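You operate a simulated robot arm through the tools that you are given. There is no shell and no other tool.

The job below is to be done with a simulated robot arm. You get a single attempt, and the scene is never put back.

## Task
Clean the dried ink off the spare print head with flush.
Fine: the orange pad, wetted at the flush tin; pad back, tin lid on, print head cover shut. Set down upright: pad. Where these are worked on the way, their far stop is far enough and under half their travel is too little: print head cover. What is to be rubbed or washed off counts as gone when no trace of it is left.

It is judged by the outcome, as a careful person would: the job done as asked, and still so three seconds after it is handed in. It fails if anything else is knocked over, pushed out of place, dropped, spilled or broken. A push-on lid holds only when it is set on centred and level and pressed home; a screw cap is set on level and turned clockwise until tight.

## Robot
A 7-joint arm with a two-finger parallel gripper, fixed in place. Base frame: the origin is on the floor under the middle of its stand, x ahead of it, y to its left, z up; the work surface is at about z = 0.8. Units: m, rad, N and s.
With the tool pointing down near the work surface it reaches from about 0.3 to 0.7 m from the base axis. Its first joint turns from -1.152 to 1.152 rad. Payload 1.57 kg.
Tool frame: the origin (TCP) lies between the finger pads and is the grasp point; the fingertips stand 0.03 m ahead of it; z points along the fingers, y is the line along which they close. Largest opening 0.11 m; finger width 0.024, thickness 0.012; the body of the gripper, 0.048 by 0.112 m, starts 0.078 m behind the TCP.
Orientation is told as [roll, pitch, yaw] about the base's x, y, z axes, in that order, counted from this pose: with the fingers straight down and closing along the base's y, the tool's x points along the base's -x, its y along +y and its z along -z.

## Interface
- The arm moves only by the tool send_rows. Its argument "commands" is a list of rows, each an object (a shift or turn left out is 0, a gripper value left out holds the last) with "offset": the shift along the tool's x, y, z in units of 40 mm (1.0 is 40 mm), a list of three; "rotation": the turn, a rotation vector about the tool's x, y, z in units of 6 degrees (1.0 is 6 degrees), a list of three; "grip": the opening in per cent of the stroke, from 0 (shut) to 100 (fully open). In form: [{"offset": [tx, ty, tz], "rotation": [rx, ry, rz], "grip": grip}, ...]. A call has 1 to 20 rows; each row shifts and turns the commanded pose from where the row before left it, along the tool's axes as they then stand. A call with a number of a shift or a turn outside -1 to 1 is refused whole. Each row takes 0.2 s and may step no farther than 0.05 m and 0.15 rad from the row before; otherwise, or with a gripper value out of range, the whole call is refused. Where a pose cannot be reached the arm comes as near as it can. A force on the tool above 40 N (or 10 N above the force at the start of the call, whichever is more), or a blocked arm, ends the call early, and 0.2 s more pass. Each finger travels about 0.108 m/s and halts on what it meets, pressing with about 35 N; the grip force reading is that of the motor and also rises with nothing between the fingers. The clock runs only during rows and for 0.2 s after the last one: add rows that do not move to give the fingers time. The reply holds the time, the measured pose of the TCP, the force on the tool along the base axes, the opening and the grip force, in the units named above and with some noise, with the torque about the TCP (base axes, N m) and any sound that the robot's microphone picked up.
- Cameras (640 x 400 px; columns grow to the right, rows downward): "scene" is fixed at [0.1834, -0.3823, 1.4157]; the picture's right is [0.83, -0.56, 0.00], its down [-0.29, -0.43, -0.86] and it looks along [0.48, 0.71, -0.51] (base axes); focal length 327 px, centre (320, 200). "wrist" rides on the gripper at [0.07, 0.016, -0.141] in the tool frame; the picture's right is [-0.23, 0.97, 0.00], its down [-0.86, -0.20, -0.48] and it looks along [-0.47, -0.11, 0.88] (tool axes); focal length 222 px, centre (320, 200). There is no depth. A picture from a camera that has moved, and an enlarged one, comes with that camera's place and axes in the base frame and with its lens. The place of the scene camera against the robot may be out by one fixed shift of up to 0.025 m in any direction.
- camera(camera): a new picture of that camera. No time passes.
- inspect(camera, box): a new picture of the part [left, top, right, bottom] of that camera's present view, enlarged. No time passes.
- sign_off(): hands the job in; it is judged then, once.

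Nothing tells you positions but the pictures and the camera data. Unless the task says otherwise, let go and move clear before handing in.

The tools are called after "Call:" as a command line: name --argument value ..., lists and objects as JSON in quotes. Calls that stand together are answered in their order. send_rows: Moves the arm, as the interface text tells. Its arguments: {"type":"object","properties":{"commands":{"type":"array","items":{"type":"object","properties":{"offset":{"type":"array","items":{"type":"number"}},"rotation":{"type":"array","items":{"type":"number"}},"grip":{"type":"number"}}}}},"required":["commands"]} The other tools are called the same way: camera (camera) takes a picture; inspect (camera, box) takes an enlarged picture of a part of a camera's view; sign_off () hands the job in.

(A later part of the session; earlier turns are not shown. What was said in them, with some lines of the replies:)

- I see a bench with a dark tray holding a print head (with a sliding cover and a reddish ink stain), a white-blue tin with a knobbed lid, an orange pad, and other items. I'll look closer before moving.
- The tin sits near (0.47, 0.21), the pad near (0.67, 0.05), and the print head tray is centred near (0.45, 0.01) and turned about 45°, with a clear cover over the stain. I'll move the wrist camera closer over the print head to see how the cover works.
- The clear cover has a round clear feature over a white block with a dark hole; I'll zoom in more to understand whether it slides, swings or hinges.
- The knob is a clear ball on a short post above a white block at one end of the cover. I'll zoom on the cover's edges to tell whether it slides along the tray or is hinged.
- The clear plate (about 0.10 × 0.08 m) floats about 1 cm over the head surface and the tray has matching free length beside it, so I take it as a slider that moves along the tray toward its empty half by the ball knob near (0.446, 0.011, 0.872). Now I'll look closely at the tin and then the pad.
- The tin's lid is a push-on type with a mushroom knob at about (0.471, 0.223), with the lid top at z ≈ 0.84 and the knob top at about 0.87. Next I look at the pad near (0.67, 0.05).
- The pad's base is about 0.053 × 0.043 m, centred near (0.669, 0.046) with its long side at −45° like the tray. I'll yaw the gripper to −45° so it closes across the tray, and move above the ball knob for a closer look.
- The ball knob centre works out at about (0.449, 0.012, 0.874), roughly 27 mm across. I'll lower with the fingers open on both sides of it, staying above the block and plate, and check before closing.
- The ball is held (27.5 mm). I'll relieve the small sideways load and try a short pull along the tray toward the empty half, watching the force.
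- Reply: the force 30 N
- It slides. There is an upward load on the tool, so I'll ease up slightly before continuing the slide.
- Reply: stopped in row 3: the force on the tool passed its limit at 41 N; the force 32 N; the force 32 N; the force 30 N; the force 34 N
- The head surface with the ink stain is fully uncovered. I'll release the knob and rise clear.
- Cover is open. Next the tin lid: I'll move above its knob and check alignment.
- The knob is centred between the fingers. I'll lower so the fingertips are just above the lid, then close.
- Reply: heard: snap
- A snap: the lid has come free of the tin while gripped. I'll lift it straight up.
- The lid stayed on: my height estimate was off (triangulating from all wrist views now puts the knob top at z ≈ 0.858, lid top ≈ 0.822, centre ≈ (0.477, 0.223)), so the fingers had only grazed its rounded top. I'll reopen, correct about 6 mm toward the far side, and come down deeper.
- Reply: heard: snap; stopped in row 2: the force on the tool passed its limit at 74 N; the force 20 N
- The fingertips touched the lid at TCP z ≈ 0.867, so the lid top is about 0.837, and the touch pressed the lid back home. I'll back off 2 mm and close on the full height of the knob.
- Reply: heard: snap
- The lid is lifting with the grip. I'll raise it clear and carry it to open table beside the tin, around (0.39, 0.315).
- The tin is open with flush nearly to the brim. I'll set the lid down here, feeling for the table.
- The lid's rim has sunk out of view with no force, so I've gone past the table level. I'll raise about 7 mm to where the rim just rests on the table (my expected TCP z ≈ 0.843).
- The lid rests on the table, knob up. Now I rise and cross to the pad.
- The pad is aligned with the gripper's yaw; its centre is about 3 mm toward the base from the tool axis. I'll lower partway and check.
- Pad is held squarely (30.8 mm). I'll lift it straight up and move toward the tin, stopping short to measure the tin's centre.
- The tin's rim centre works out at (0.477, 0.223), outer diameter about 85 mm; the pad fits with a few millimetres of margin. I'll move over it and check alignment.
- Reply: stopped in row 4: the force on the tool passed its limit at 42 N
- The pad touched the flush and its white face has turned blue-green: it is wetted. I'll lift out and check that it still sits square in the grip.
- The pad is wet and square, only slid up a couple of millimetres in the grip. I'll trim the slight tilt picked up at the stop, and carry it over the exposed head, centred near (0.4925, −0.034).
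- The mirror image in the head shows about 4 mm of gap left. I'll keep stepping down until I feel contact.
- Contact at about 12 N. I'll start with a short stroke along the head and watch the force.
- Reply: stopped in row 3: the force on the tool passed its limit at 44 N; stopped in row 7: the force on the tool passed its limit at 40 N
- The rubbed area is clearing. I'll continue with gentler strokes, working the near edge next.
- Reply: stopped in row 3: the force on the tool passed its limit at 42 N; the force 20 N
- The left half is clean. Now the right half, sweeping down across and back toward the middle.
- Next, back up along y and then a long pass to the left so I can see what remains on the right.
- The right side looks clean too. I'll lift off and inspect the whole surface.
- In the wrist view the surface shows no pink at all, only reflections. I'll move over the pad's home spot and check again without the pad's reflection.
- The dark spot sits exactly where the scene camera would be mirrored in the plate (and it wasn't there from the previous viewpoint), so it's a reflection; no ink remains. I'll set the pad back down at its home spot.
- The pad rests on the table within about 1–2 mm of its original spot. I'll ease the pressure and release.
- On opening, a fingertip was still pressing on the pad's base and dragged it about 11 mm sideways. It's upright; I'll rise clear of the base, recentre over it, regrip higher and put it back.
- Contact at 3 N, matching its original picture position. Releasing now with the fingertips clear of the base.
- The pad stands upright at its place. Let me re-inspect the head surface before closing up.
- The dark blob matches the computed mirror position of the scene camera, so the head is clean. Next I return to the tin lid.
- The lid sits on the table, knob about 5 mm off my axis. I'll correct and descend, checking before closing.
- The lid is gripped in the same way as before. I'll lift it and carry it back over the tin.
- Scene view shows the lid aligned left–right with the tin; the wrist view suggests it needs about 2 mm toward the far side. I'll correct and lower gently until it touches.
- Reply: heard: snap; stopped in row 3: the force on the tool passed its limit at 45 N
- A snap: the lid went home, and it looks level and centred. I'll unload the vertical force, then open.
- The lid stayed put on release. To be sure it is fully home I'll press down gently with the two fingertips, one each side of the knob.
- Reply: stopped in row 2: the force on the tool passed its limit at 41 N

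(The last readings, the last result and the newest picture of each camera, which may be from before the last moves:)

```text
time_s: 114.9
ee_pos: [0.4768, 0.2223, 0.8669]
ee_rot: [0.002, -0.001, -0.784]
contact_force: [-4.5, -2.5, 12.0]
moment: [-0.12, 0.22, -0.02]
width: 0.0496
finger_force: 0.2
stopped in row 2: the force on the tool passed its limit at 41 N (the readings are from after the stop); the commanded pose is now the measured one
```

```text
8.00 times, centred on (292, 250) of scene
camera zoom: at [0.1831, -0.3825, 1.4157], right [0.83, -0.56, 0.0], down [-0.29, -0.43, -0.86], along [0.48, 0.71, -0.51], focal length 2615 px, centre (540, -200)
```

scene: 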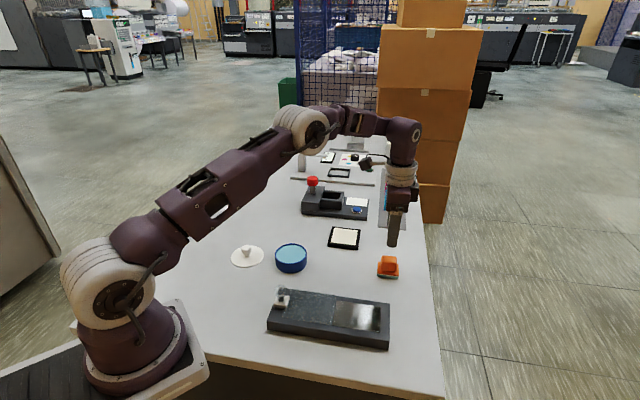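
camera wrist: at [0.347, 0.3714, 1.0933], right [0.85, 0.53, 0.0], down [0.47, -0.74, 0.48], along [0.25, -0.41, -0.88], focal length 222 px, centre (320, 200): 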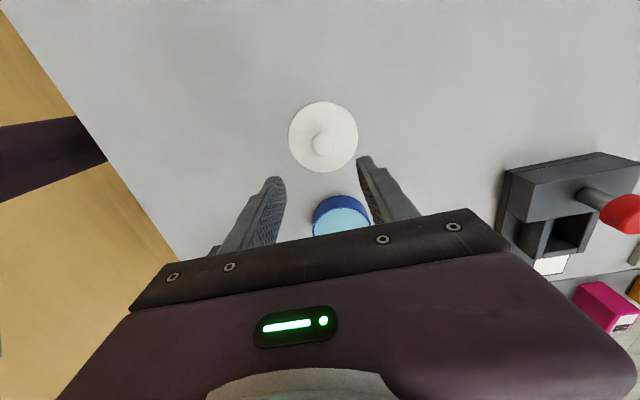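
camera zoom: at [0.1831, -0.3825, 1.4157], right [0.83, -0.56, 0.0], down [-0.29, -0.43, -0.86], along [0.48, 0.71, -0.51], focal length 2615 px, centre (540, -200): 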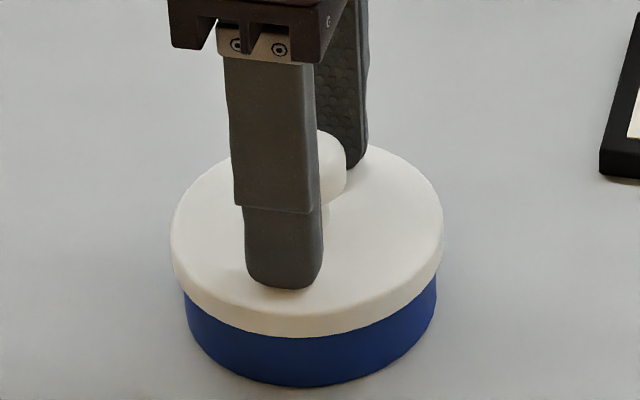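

Pressed to 41 N with no further snap: the lid is home. Now I rise and go back to the print head cover's ball knob near (0.373, 0.086).

Call:
send_rows --commands '[{"offset": [0, 0, -0.4]}, {"offset": [0, 0, -0.9]}, {"offset": [0, 0, -0.9]}, {"offset": [-0.113, -0.849, 0], "grip": 70}, {"offset": [-0.113, -0.849, 0]}, {"offset": [-0.113, -0.849, 0]}, {"offset": [-0.113, -0.849, 0]}, {"offset": [-0.113, -0.849, 0]}, {"offset": [0, 0, 0]}, {"offset": [0, 0, 0]}]'

Call:
camera --camera "scene"

Call:
inspect --camera "scene" --box '[260, 225, 325, 275]'

Call:
camera --camera "wrist"

Call:
inspect --camera "wrist" --box '[250, 100, 390, 220]'

```text
time_s: 117.1
ee_pos: [0.3745, 0.0874, 0.9525]
ee_rot: [0.002, -0.002, -0.78]
contact_force: [1.0, -0.5, 0.6]
moment: [-0.03, 0.0, -0.01]
width: 0.0768
finger_force: 0.1
```

```text
taken
```

scene: 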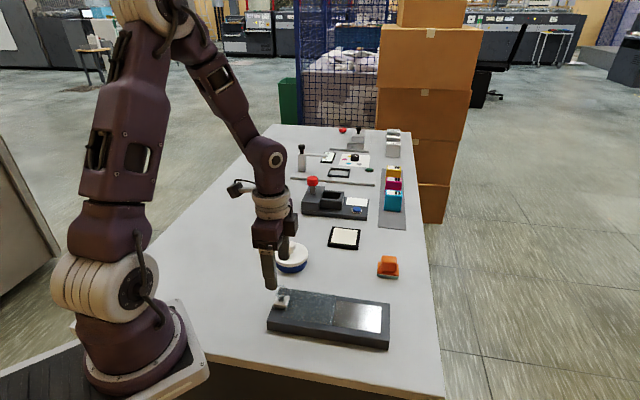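

```text
8.00 times, centred on (292, 250) of scene
camera zoom: at [0.1834, -0.3824, 1.4157], right [0.83, -0.56, 0.0], down [-0.29, -0.43, -0.86], along [0.48, 0.71, -0.51], focal length 2615 px, centre (540, -200)
```

zoom: 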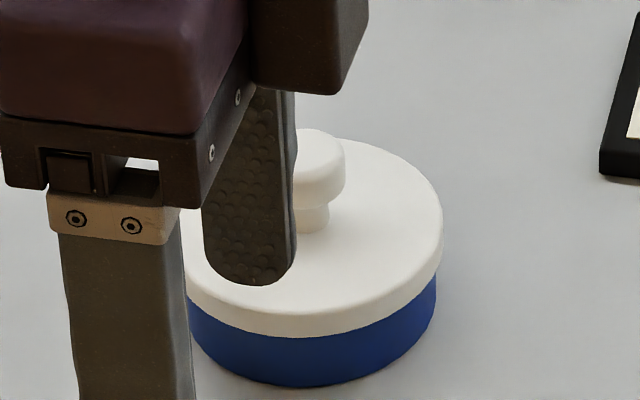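

```text
taken
camera wrist: at [0.336, 0.1486, 1.0939], right [0.85, 0.53, 0.0], down [0.47, -0.74, 0.48], along [0.26, -0.4, -0.88], focal length 222 px, centre (320, 200)
```

wrist: 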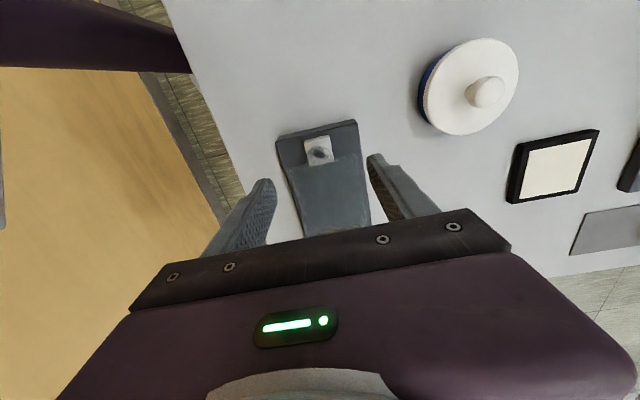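

```text
3.33 times, centred on (320, 160) of wrist
camera zoom: at [0.336, 0.1486, 1.0939], right [0.85, 0.53, 0.0], down [0.47, -0.74, 0.48], along [0.26, -0.4, -0.88], focal length 740 px, centre (320, 333)
```

zoom: 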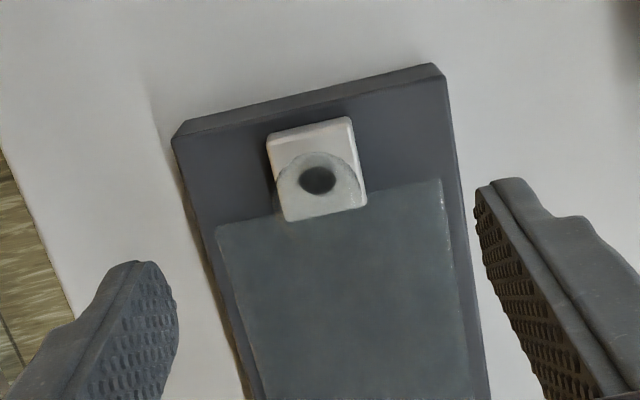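

Everything else is in place. I'm aligned over the ball; I'll lower around it.

Call:
send_rows --commands '[{"offset": [-0.02, -0.02, 0.5], "grip": 55}, {"offset": [0, 0, 0.55]}, {"offset": [0, 0, 0.5]}, {"offset": [0, 0, 0]}, {"offset": [0, 0, 0]}]'

Call:
inspect --camera "wrist" --box '[230, 110, 410, 240]'

Call:
inspect --camera "scene" --box '[250, 270, 330, 330]'

```text
time_s: 118.3
ee_pos: [0.3768, 0.0869, 0.891]
ee_rot: [0.001, -0.002, -0.782]
contact_force: [-0.3, -0.3, 1.0]
moment: [0.0, -0.01, 0.01]
width: 0.0605
finger_force: 0.0
```

```text
3.08 times, centred on (320, 175) of wrist
camera zoom: at [0.3385, 0.1476, 1.0324], right [0.85, 0.53, 0.0], down [0.47, -0.74, 0.48], along [0.26, -0.41, -0.88], focal length 684 px, centre (320, 277)
```

zoom: 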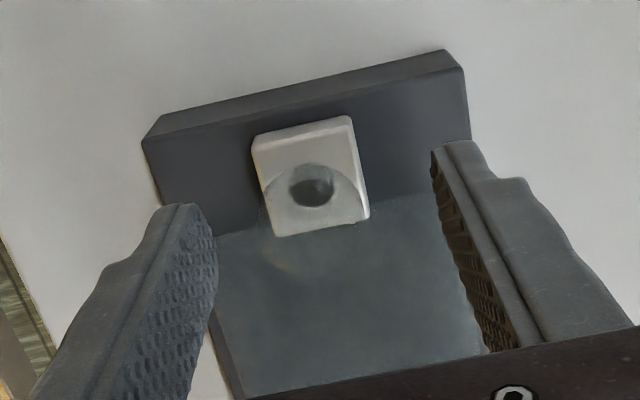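

```text
6.67 times, centred on (290, 300) of scene
camera zoom: at [0.1834, -0.3823, 1.4157], right [0.83, -0.56, 0.0], down [-0.29, -0.43, -0.86], along [0.48, 0.71, -0.51], focal length 2179 px, centre (520, -467)
```

zoom: 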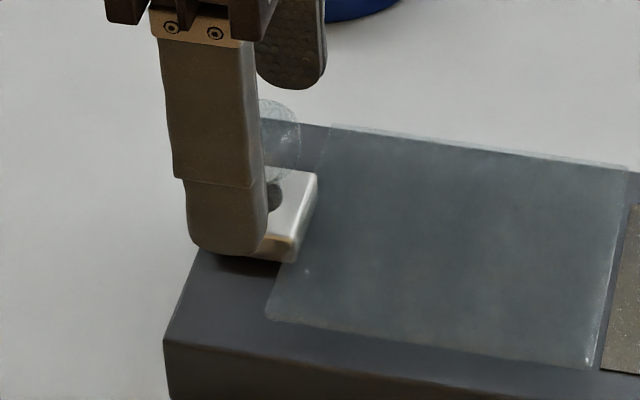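

Call:
send_rows --commands '[{"offset": [0, -0.055, 0.11]}, {"offset": [0, 0, 0], "grip": 38}, {"offset": [0, 0, 0]}, {"offset": [0, 0, 0]}]'

Call:
inspect --camera "wrist" --box '[230, 110, 410, 240]'

```text
time_s: 119.3
ee_pos: [0.3747, 0.0837, 0.8866]
ee_rot: [-0.001, -0.002, -0.781]
contact_force: [-1.2, 0.8, -0.2]
moment: [0.03, -0.03, 0.01]
width: 0.0417
finger_force: 0.0
```

```text
3.08 times, centred on (320, 175) of wrist
camera zoom: at [0.3368, 0.1453, 1.028], right [0.85, 0.53, 0.0], down [0.47, -0.74, 0.48], along [0.26, -0.41, -0.88], focal length 684 px, centre (320, 277)
```

zoom: 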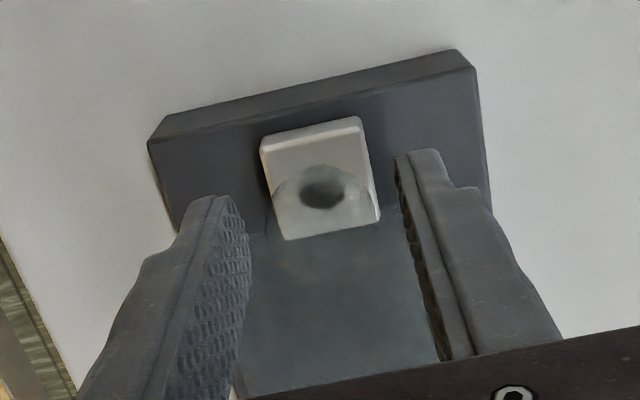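

Call:
send_rows --commands '[{"offset": [0, 0, 0], "grip": 18}, {"offset": [0, 0, 0]}, {"offset": [0, 0, 0]}]'

```text
time_s: 120.1
ee_pos: [0.3754, 0.0846, 0.8881]
ee_rot: [0.002, -0.001, -0.78]
contact_force: [4.1, 4.2, -1.7]
moment: [0.07, -0.02, 0.04]
width: 0.0277
finger_force: 37.8
```

The ball is held. I'll slide the cover shut in short stretches, watching the force.

Call:
send_rows --commands '[{"offset": [-0.15, 0.01, 0]}, {"offset": [-0.15, 0, 0]}, {"offset": [-0.15, 0, 0]}, {"offset": [0, 0, 0]}]'

```text
time_s: 121.1
ee_pos: [0.3886, 0.0718, 0.8877]
ee_rot: [0.001, -0.002, -0.78]
contact_force: [9.5, 11.9, -11.1]
moment: [0.79, 0.68, 0.1]
width: 0.0278
finger_force: 38.2
```

Call:
send_rows --commands '[{"offset": [0, 0.06, 0.008]}, {"offset": [-0.15, 0, 0]}, {"offset": [-0.15, 0, 0]}, {"offset": [-0.15, 0, 0]}, {"offset": [0, 0, 0]}]'

```text
time_s: 122.3
ee_pos: [0.4007, 0.0596, 0.8859]
ee_rot: [0.003, 0.0, -0.781]
contact_force: [-4.4, -2.3, 23.3]
moment: [0.43, 0.64, 0.03]
width: 0.0277
finger_force: 37.9
```

Call:
send_rows --commands '[{"offset": [0, 0, -0.018]}, {"offset": [-0.15, 0, 0]}, {"offset": [-0.15, 0, 0]}, {"offset": [-0.15, 0, 0]}, {"offset": [0, 0, 0]}]'

```text
time_s: 123.5
ee_pos: [0.4125, 0.0467, 0.8883]
ee_rot: [-0.001, 0.003, -0.782]
contact_force: [-4.0, -1.1, -29.3]
moment: [0.05, 0.15, 0.05]
width: 0.0279
finger_force: 38.4
```

Call:
send_rows --commands '[{"offset": [0, 0, 0.022]}, {"offset": [-0.15, 0, 0]}, {"offset": [-0.15, 0, 0]}, {"offset": [-0.1, 0, 0]}, {"offset": [0, 0, 0]}]'

```text
time_s: 124.7
ee_pos: [0.4243, 0.0351, 0.8882]
ee_rot: [0.002, -0.003, -0.784]
contact_force: [-11.8, -13.5, 30.1]
moment: [-0.37, 0.29, 0.05]
width: 0.0278
finger_force: 38.0
```

Call:
send_rows --commands '[{"offset": [0, -0.07, -0.022]}, {"offset": [-0.12, 0, 0]}, {"offset": [-0.12, 0, 0]}, {"offset": [-0.12, 0, 0]}, {"offset": [0, 0, 0]}]'

Call:
inspect --camera "scene" --box '[255, 270, 400, 355]'

```text
time_s: 125.9
ee_pos: [0.4344, 0.0247, 0.8886]
ee_rot: [0.004, -0.001, -0.78]
contact_force: [11.8, 15.4, -28.9]
moment: [0.19, -0.06, 0.01]
width: 0.0277
finger_force: 37.7
```

```text
4.41 times, centred on (328, 312) of scene
camera zoom: at [0.1841, -0.3819, 1.4157], right [0.83, -0.56, 0.0], down [-0.29, -0.43, -0.86], along [0.48, 0.71, -0.52], focal length 1443 px, centre (287, -297)
```

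zoom: 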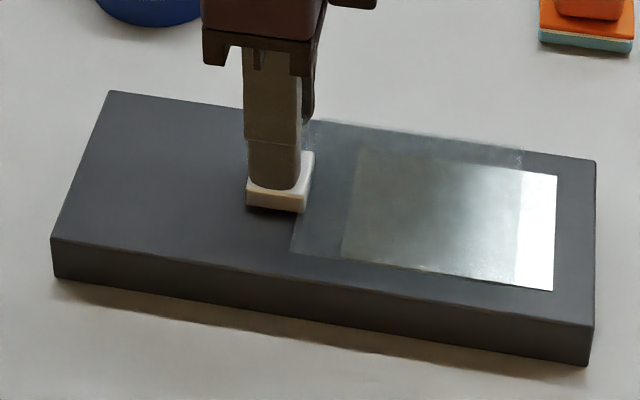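

Call:
send_rows --commands '[{"offset": [0, 0.035, 0.022]}, {"offset": [-0.12, 0, 0]}, {"offset": [-0.12, 0, 0]}, {"offset": [-0.12, 0, 0]}, {"offset": [0, 0, 0]}]'

```text
time_s: 127.1
ee_pos: [0.445, 0.0154, 0.8875]
ee_rot: [0.002, -0.001, -0.781]
contact_force: [2.5, 5.4, 29.2]
moment: [0.22, 0.08, 0.06]
width: 0.0278
finger_force: 38.1
```

Call:
send_rows --commands '[{"offset": [0, 0.005, -0.02]}, {"offset": [-0.1, 0, 0]}, {"offset": [-0.08, 0, 0]}, {"offset": [0, 0, 0]}]'

Call:
inspect --camera "scene" --box '[255, 270, 400, 355]'

```text
time_s: 128.1
ee_pos: [0.4488, 0.0103, 0.8871]
ee_rot: [0.0, 0.0, -0.78]
contact_force: [4.1, 7.1, 8.4]
moment: [-0.05, -0.15, 0.12]
width: 0.0274
finger_force: 38.2
```

```text
4.41 times, centred on (328, 312) of scene
camera zoom: at [0.1833, -0.3822, 1.4157], right [0.83, -0.56, 0.0], down [-0.29, -0.43, -0.86], along [0.48, 0.71, -0.52], focal length 1443 px, centre (287, -297)
```

zoom: 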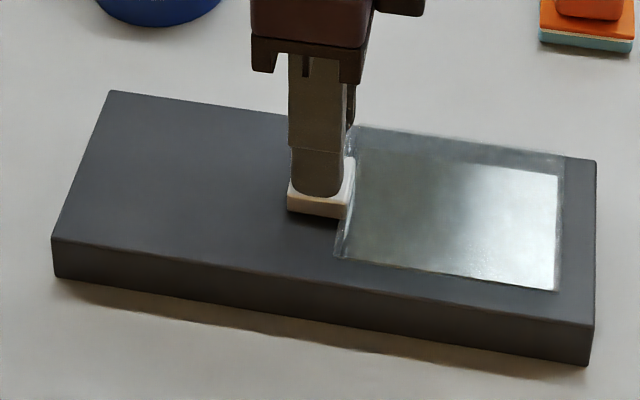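

Call:
send_rows --commands '[{"offset": [-0.05, 0.02, 0.003]}, {"offset": [-0.05, 0, 0]}, {"offset": [0, 0, 0]}]'

Call:
inspect --camera "scene" --box '[310, 285, 395, 350]'

```text
time_s: 128.9
ee_pos: [0.4511, 0.0078, 0.8872]
ee_rot: [0.002, 0.002, -0.78]
contact_force: [-9.2, 22.6, 19.0]
moment: [0.5, 0.21, 0.02]
width: 0.0276
finger_force: 38.1
```

```text
6.15 times, centred on (352, 318) of scene
camera zoom: at [0.1829, -0.3818, 1.4159], right [0.83, -0.56, 0.0], down [-0.29, -0.43, -0.86], along [0.48, 0.71, -0.52], focal length 2011 px, centre (120, -523)
```

zoom: 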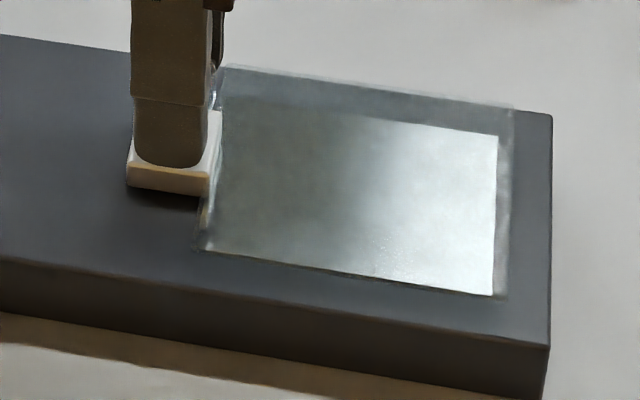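

The cover is against its closed stop and matches the original picture. I'll relax the load without pulling back, and release.

Call:
send_rows --commands '[{"offset": [0.06, 0.03, -0.012]}, {"offset": [0, 0, 0]}]'

```text
time_s: 129.5
ee_pos: [0.4513, 0.008, 0.8876]
ee_rot: [0.0, -0.001, -0.782]
contact_force: [-4.0, 2.7, -26.0]
moment: [-0.18, -0.25, 0.07]
width: 0.0275
finger_force: 37.6
```

Call:
send_rows --commands '[{"offset": [0, 0, 0.01]}, {"offset": [0, 0, 0]}]'

```text
time_s: 130.1
ee_pos: [0.4509, 0.0094, 0.8879]
ee_rot: [0.0, -0.001, -0.784]
contact_force: [-1.8, -5.0, -28.7]
moment: [-0.29, -0.21, -0.01]
width: 0.0279
finger_force: 38.0
```

Call:
send_rows --commands '[{"offset": [0, 0, 0.015]}, {"offset": [0, 0, 0]}]'

```text
time_s: 130.7
ee_pos: [0.4511, 0.0087, 0.8886]
ee_rot: [0.0, 0.0, -0.782]
contact_force: [-8.5, -11.8, -7.3]
moment: [-0.49, -0.04, 0.0]
width: 0.0277
finger_force: 38.1
```

Call:
send_rows --commands '[{"offset": [0, -0.04, 0]}, {"offset": [0, 0, 0], "grip": 60}, {"offset": [0, 0, 0]}, {"offset": [0, 0, 0]}, {"offset": [0, 0, -0.6]}, {"offset": [0, 0, -0.9]}, {"offset": [0, 0, -0.9]}, {"offset": [0, 0, 0]}]'

Call:
camera --camera "scene"

Call:
inspect --camera "scene" --box '[310, 285, 395, 350]'

Call:
inspect --camera "wrist" --box '[250, 80, 390, 220]'

```text
time_s: 132.5
ee_pos: [0.4471, 0.0062, 0.983]
ee_rot: [0.003, -0.001, -0.782]
contact_force: [-0.1, -0.1, -0.4]
moment: [-0.02, 0.02, 0.0]
width: 0.0662
finger_force: 0.0
```

```text
taken
```

scene: 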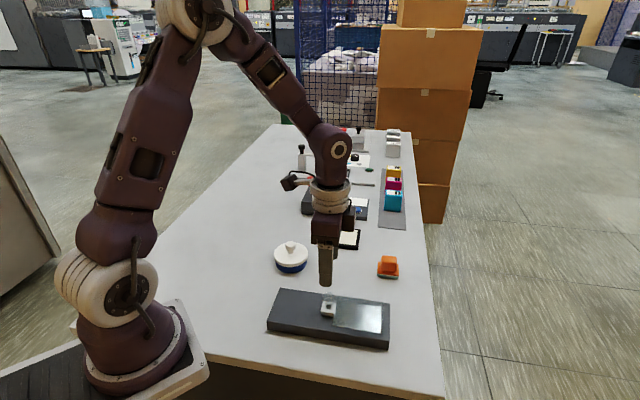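

```text
6.15 times, centred on (352, 318) of scene
camera zoom: at [0.1833, -0.3823, 1.4157], right [0.83, -0.56, 0.0], down [-0.29, -0.43, -0.86], along [0.48, 0.71, -0.51], focal length 2011 px, centre (120, -523)
```

zoom: 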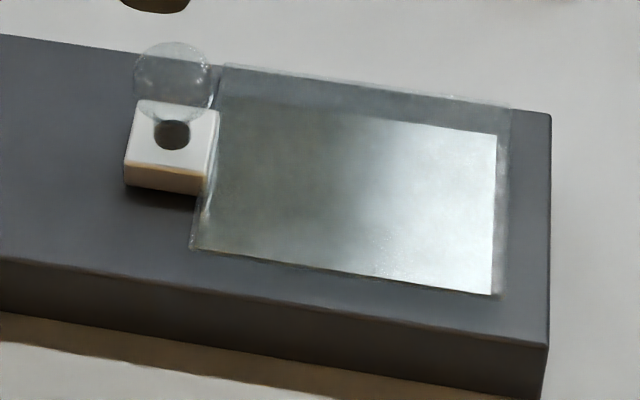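

```text
2.86 times, centred on (320, 150) of wrist
camera zoom: at [0.4093, 0.0681, 1.1237], right [0.85, 0.53, 0.0], down [0.47, -0.74, 0.48], along [0.26, -0.41, -0.88], focal length 635 px, centre (320, 343)
```

zoom: 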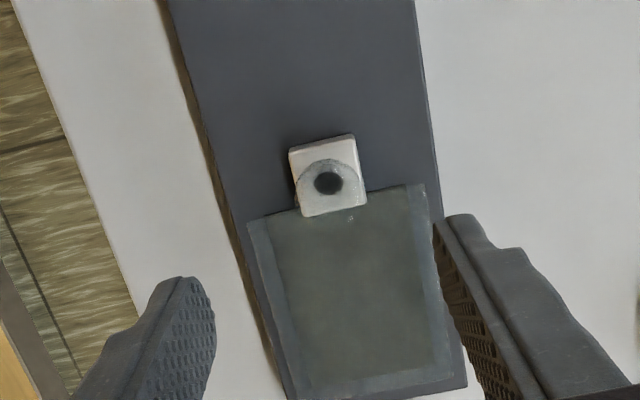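

The cover rests roughly 1 mm shy of where it started, likely from my easing back. I'll nudge it fully home with closed fingers pushing on the ball from behind.

Call:
send_rows --commands '[{"offset": [0.5, 0.09, 0], "grip": 0}, {"offset": [0.44, 0, 0]}, {"offset": [0, 0, 0.6]}, {"offset": [0, 0, 0.6]}, {"offset": [0, 0, 0.6]}, {"offset": [0, 0, 0.4]}, {"offset": [0, 0, 0]}, {"offset": [0, 0, 0]}]'

Call:
inspect --camera "scene" --box '[290, 265, 370, 320]'

Call:
inspect --camera "wrist" --box '[230, 110, 410, 240]'

```text
time_s: 134.3
ee_pos: [0.4259, 0.0349, 0.8943]
ee_rot: [0.002, -0.002, -0.781]
contact_force: [-0.2, 0.0, -0.3]
moment: [-0.02, -0.01, -0.02]
width: 0.0
finger_force: 21.1
```

```text
7.27 times, centred on (330, 292) of scene
camera zoom: at [0.1834, -0.3823, 1.4157], right [0.83, -0.56, 0.0], down [-0.29, -0.43, -0.86], along [0.48, 0.71, -0.51], focal length 2377 px, centre (247, -473)
```

zoom: 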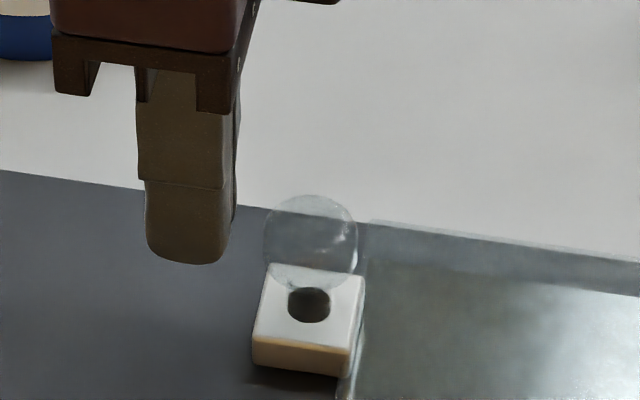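

```text
3.08 times, centred on (320, 175) of wrist
camera zoom: at [0.3873, 0.097, 1.0352], right [0.85, 0.53, 0.0], down [0.47, -0.74, 0.48], along [0.26, -0.41, -0.88], focal length 684 px, centre (320, 277)
```

zoom: 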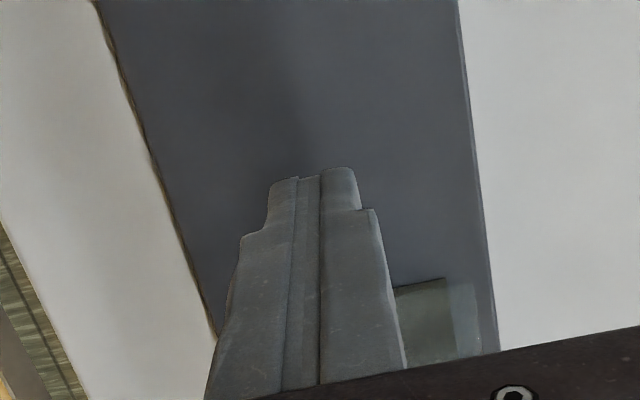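

Call:
send_rows --commands '[{"offset": [-0.1, 0, 0]}, {"offset": [-0.1, 0, 0]}, {"offset": [-0.05, 0, 0]}, {"offset": [0, 0, 0]}]'

Call:
inspect --camera "scene" --box '[310, 285, 395, 350]'

```text
time_s: 135.3
ee_pos: [0.433, 0.0296, 0.8942]
ee_rot: [0.001, -0.001, -0.781]
contact_force: [-0.3, 0.1, 0.0]
moment: [-0.03, -0.01, 0.01]
width: 0.0
finger_force: 20.9
```

```text
6.15 times, centred on (352, 318) of scene
camera zoom: at [0.1834, -0.3823, 1.4157], right [0.83, -0.56, 0.0], down [-0.29, -0.43, -0.86], along [0.48, 0.71, -0.51], focal length 2011 px, centre (120, -523)
```

zoom: 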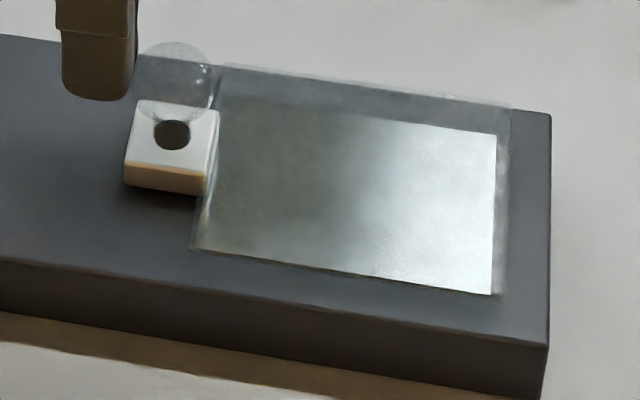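

Touching distance now. Pushing gently in 1 mm steps.

Call:
send_rows --commands '[{"offset": [-0.03, 0, 0]}, {"offset": [-0.03, 0, 0]}, {"offset": [0, 0, 0]}]'

```text
time_s: 136.1
ee_pos: [0.4342, 0.0292, 0.8954]
ee_rot: [-0.001, 0.001, -0.78]
contact_force: [-11.6, 20.3, 4.6]
moment: [0.39, 0.24, 0.0]
width: 0.0002
finger_force: 21.1
```

Call:
inspect --camera "scene" --box '[310, 285, 395, 350]'

Call:
send_rows --commands '[{"offset": [-0.015, 0, 0]}, {"offset": [0, 0, 0]}]'

Call:
inspect --camera "scene" --box '[310, 285, 395, 350]'

```text
6.15 times, centred on (352, 318) of scene
camera zoom: at [0.183, -0.3818, 1.4159], right [0.83, -0.56, 0.0], down [-0.29, -0.43, -0.86], along [0.48, 0.71, -0.52], focal length 2011 px, centre (120, -523)
```

zoom: 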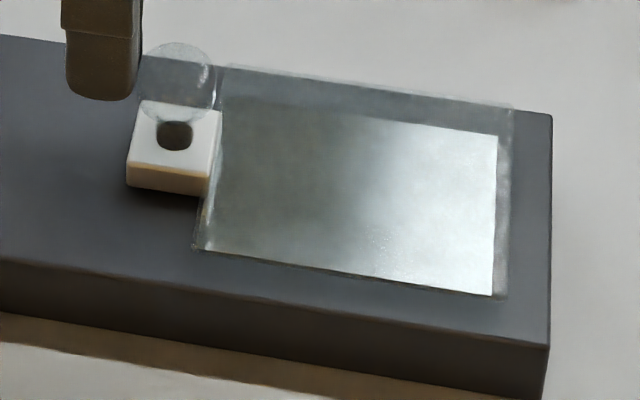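

```text
time_s: 136.7
ee_pos: [0.434, 0.0288, 0.8942]
ee_rot: [0.0, 0.002, -0.779]
contact_force: [-14.2, 30.9, -10.6]
moment: [0.79, 0.35, 0.06]
width: 0.0
finger_force: 21.0
```

```text
6.15 times, centred on (352, 318) of scene
camera zoom: at [0.1832, -0.3816, 1.4159], right [0.83, -0.56, 0.0], down [-0.29, -0.43, -0.86], along [0.48, 0.71, -0.52], focal length 2011 px, centre (120, -523)
```

zoom: 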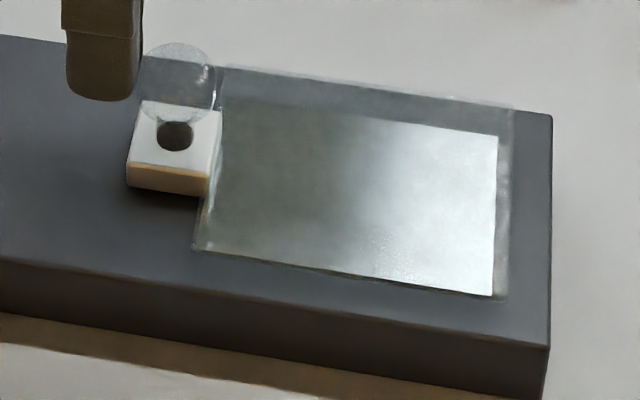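

It's firm against the stop and no longer moves. I'll back off, rise, and do the final check.

Call:
send_rows --commands '[{"offset": [0.3, 0, 0]}, {"offset": [0.4, 0, 0]}, {"offset": [0, 0, -0.7]}, {"offset": [0, 0, -0.9]}, {"offset": [0, 0, -0.9]}, {"offset": [0, 0, -0.9]}, {"offset": [0.6, 0.3, -0.5]}, {"offset": [0.6, 0.3, -0.5]}, {"offset": [0, 0, 0]}]'

Call:
camera --camera "scene"

Call:
inspect --camera "scene" --box '[310, 285, 395, 350]'

Call:
inspect --camera "scene" --box '[250, 220, 450, 360]'

Call:
inspect --camera "scene" --box '[265, 230, 325, 280]'

Call:
camera --camera "wrist"

```text
time_s: 138.7
ee_pos: [0.3976, 0.0983, 1.074]
ee_rot: [0.003, -0.002, -0.781]
contact_force: [-0.3, 0.4, -0.1]
moment: [-0.01, 0.07, 0.04]
width: 0.0001
finger_force: 21.7
```

```text
taken
```

scene: 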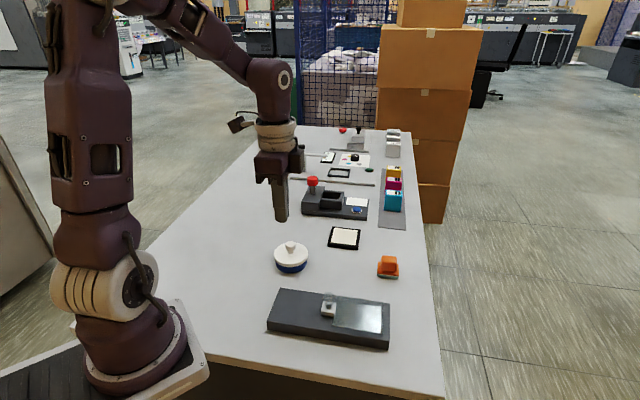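

```text
6.15 times, centred on (352, 318) of scene
camera zoom: at [0.1834, -0.3823, 1.4157], right [0.83, -0.56, 0.0], down [-0.29, -0.43, -0.86], along [0.48, 0.71, -0.51], focal length 2011 px, centre (120, -523)
```

zoom: 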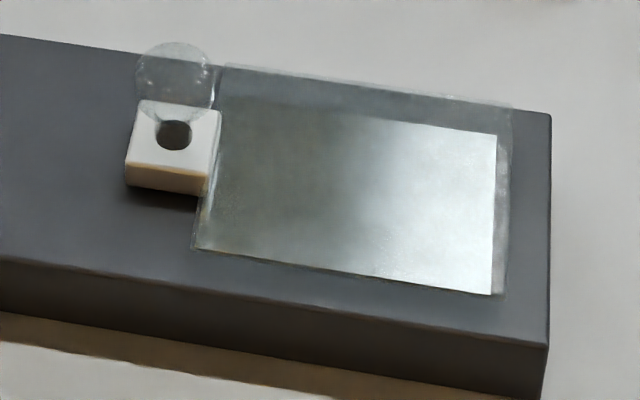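

```text
2.86 times, centred on (350, 290) of scene
camera zoom: at [0.1834, -0.3823, 1.4157], right [0.83, -0.56, 0.0], down [-0.29, -0.43, -0.86], along [0.48, 0.71, -0.51], focal length 934 px, centre (234, -57)
```

zoom: 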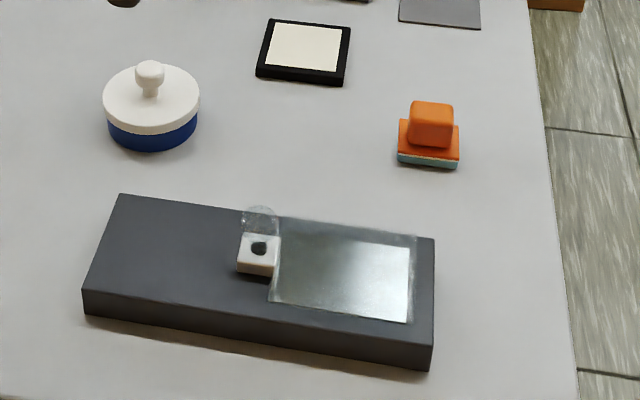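

```text
8.00 times, centred on (295, 255) of scene
camera zoom: at [0.1834, -0.3823, 1.4157], right [0.83, -0.56, 0.0], down [-0.29, -0.43, -0.86], along [0.48, 0.71, -0.51], focal length 2615 px, centre (520, -240)
```

zoom: 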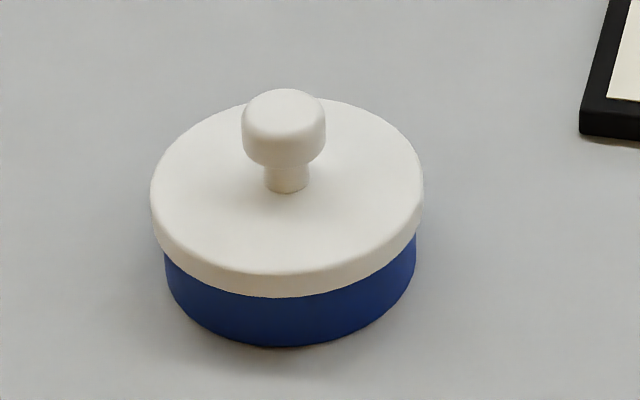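

```text
taken
camera wrist: at [0.3595, 0.1589, 1.2145], right [0.85, 0.53, 0.0], down [0.47, -0.74, 0.48], along [0.26, -0.41, -0.88], focal length 222 px, centre (320, 200)
```

wrist: 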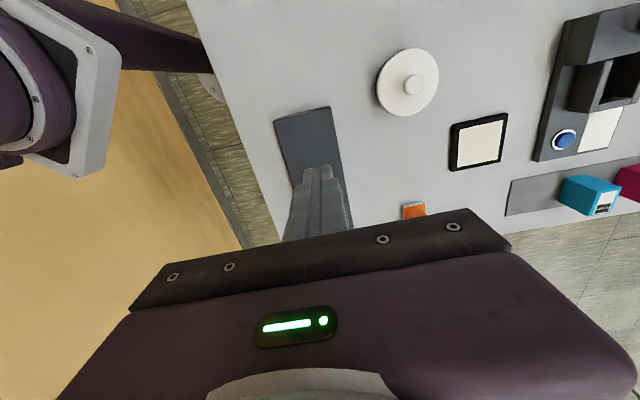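

The scene now matches the starting picture: the lid is seated on the tin, the pad stands upright at its place, the cover is shut at its stop, and no ink shows on the head. The arm is clear, so I'm handing in.

Call:
sign_off

```text
The job is handed in.
```

The dried ink is off the print head. I wetted the orange pad at the flush tin and rubbed the head until no pink showed from either camera, then put everything back and handed the job in. I haven't seen how it was judged.

- **Print head cover:** I slid it fully clear of the stain to rub, then pushed it back until it stopped firmly. It now matches the starting picture.
- **Tin lid:** it snapped on level and centred. Pressing it again to about 41 N moved it no further. It took two tries to get off, because my first grip slipped off the knob.
- **Pad:** it is upright at its original spot. On the first release a fingertip dragged it about 11 mm sideways along the table. I gripped it again and set it back where it started; it stayed upright throughout.

In the pictures I saw nothing spilled or knocked over, and nothing else looks moved. The arm was clear when I handed in.
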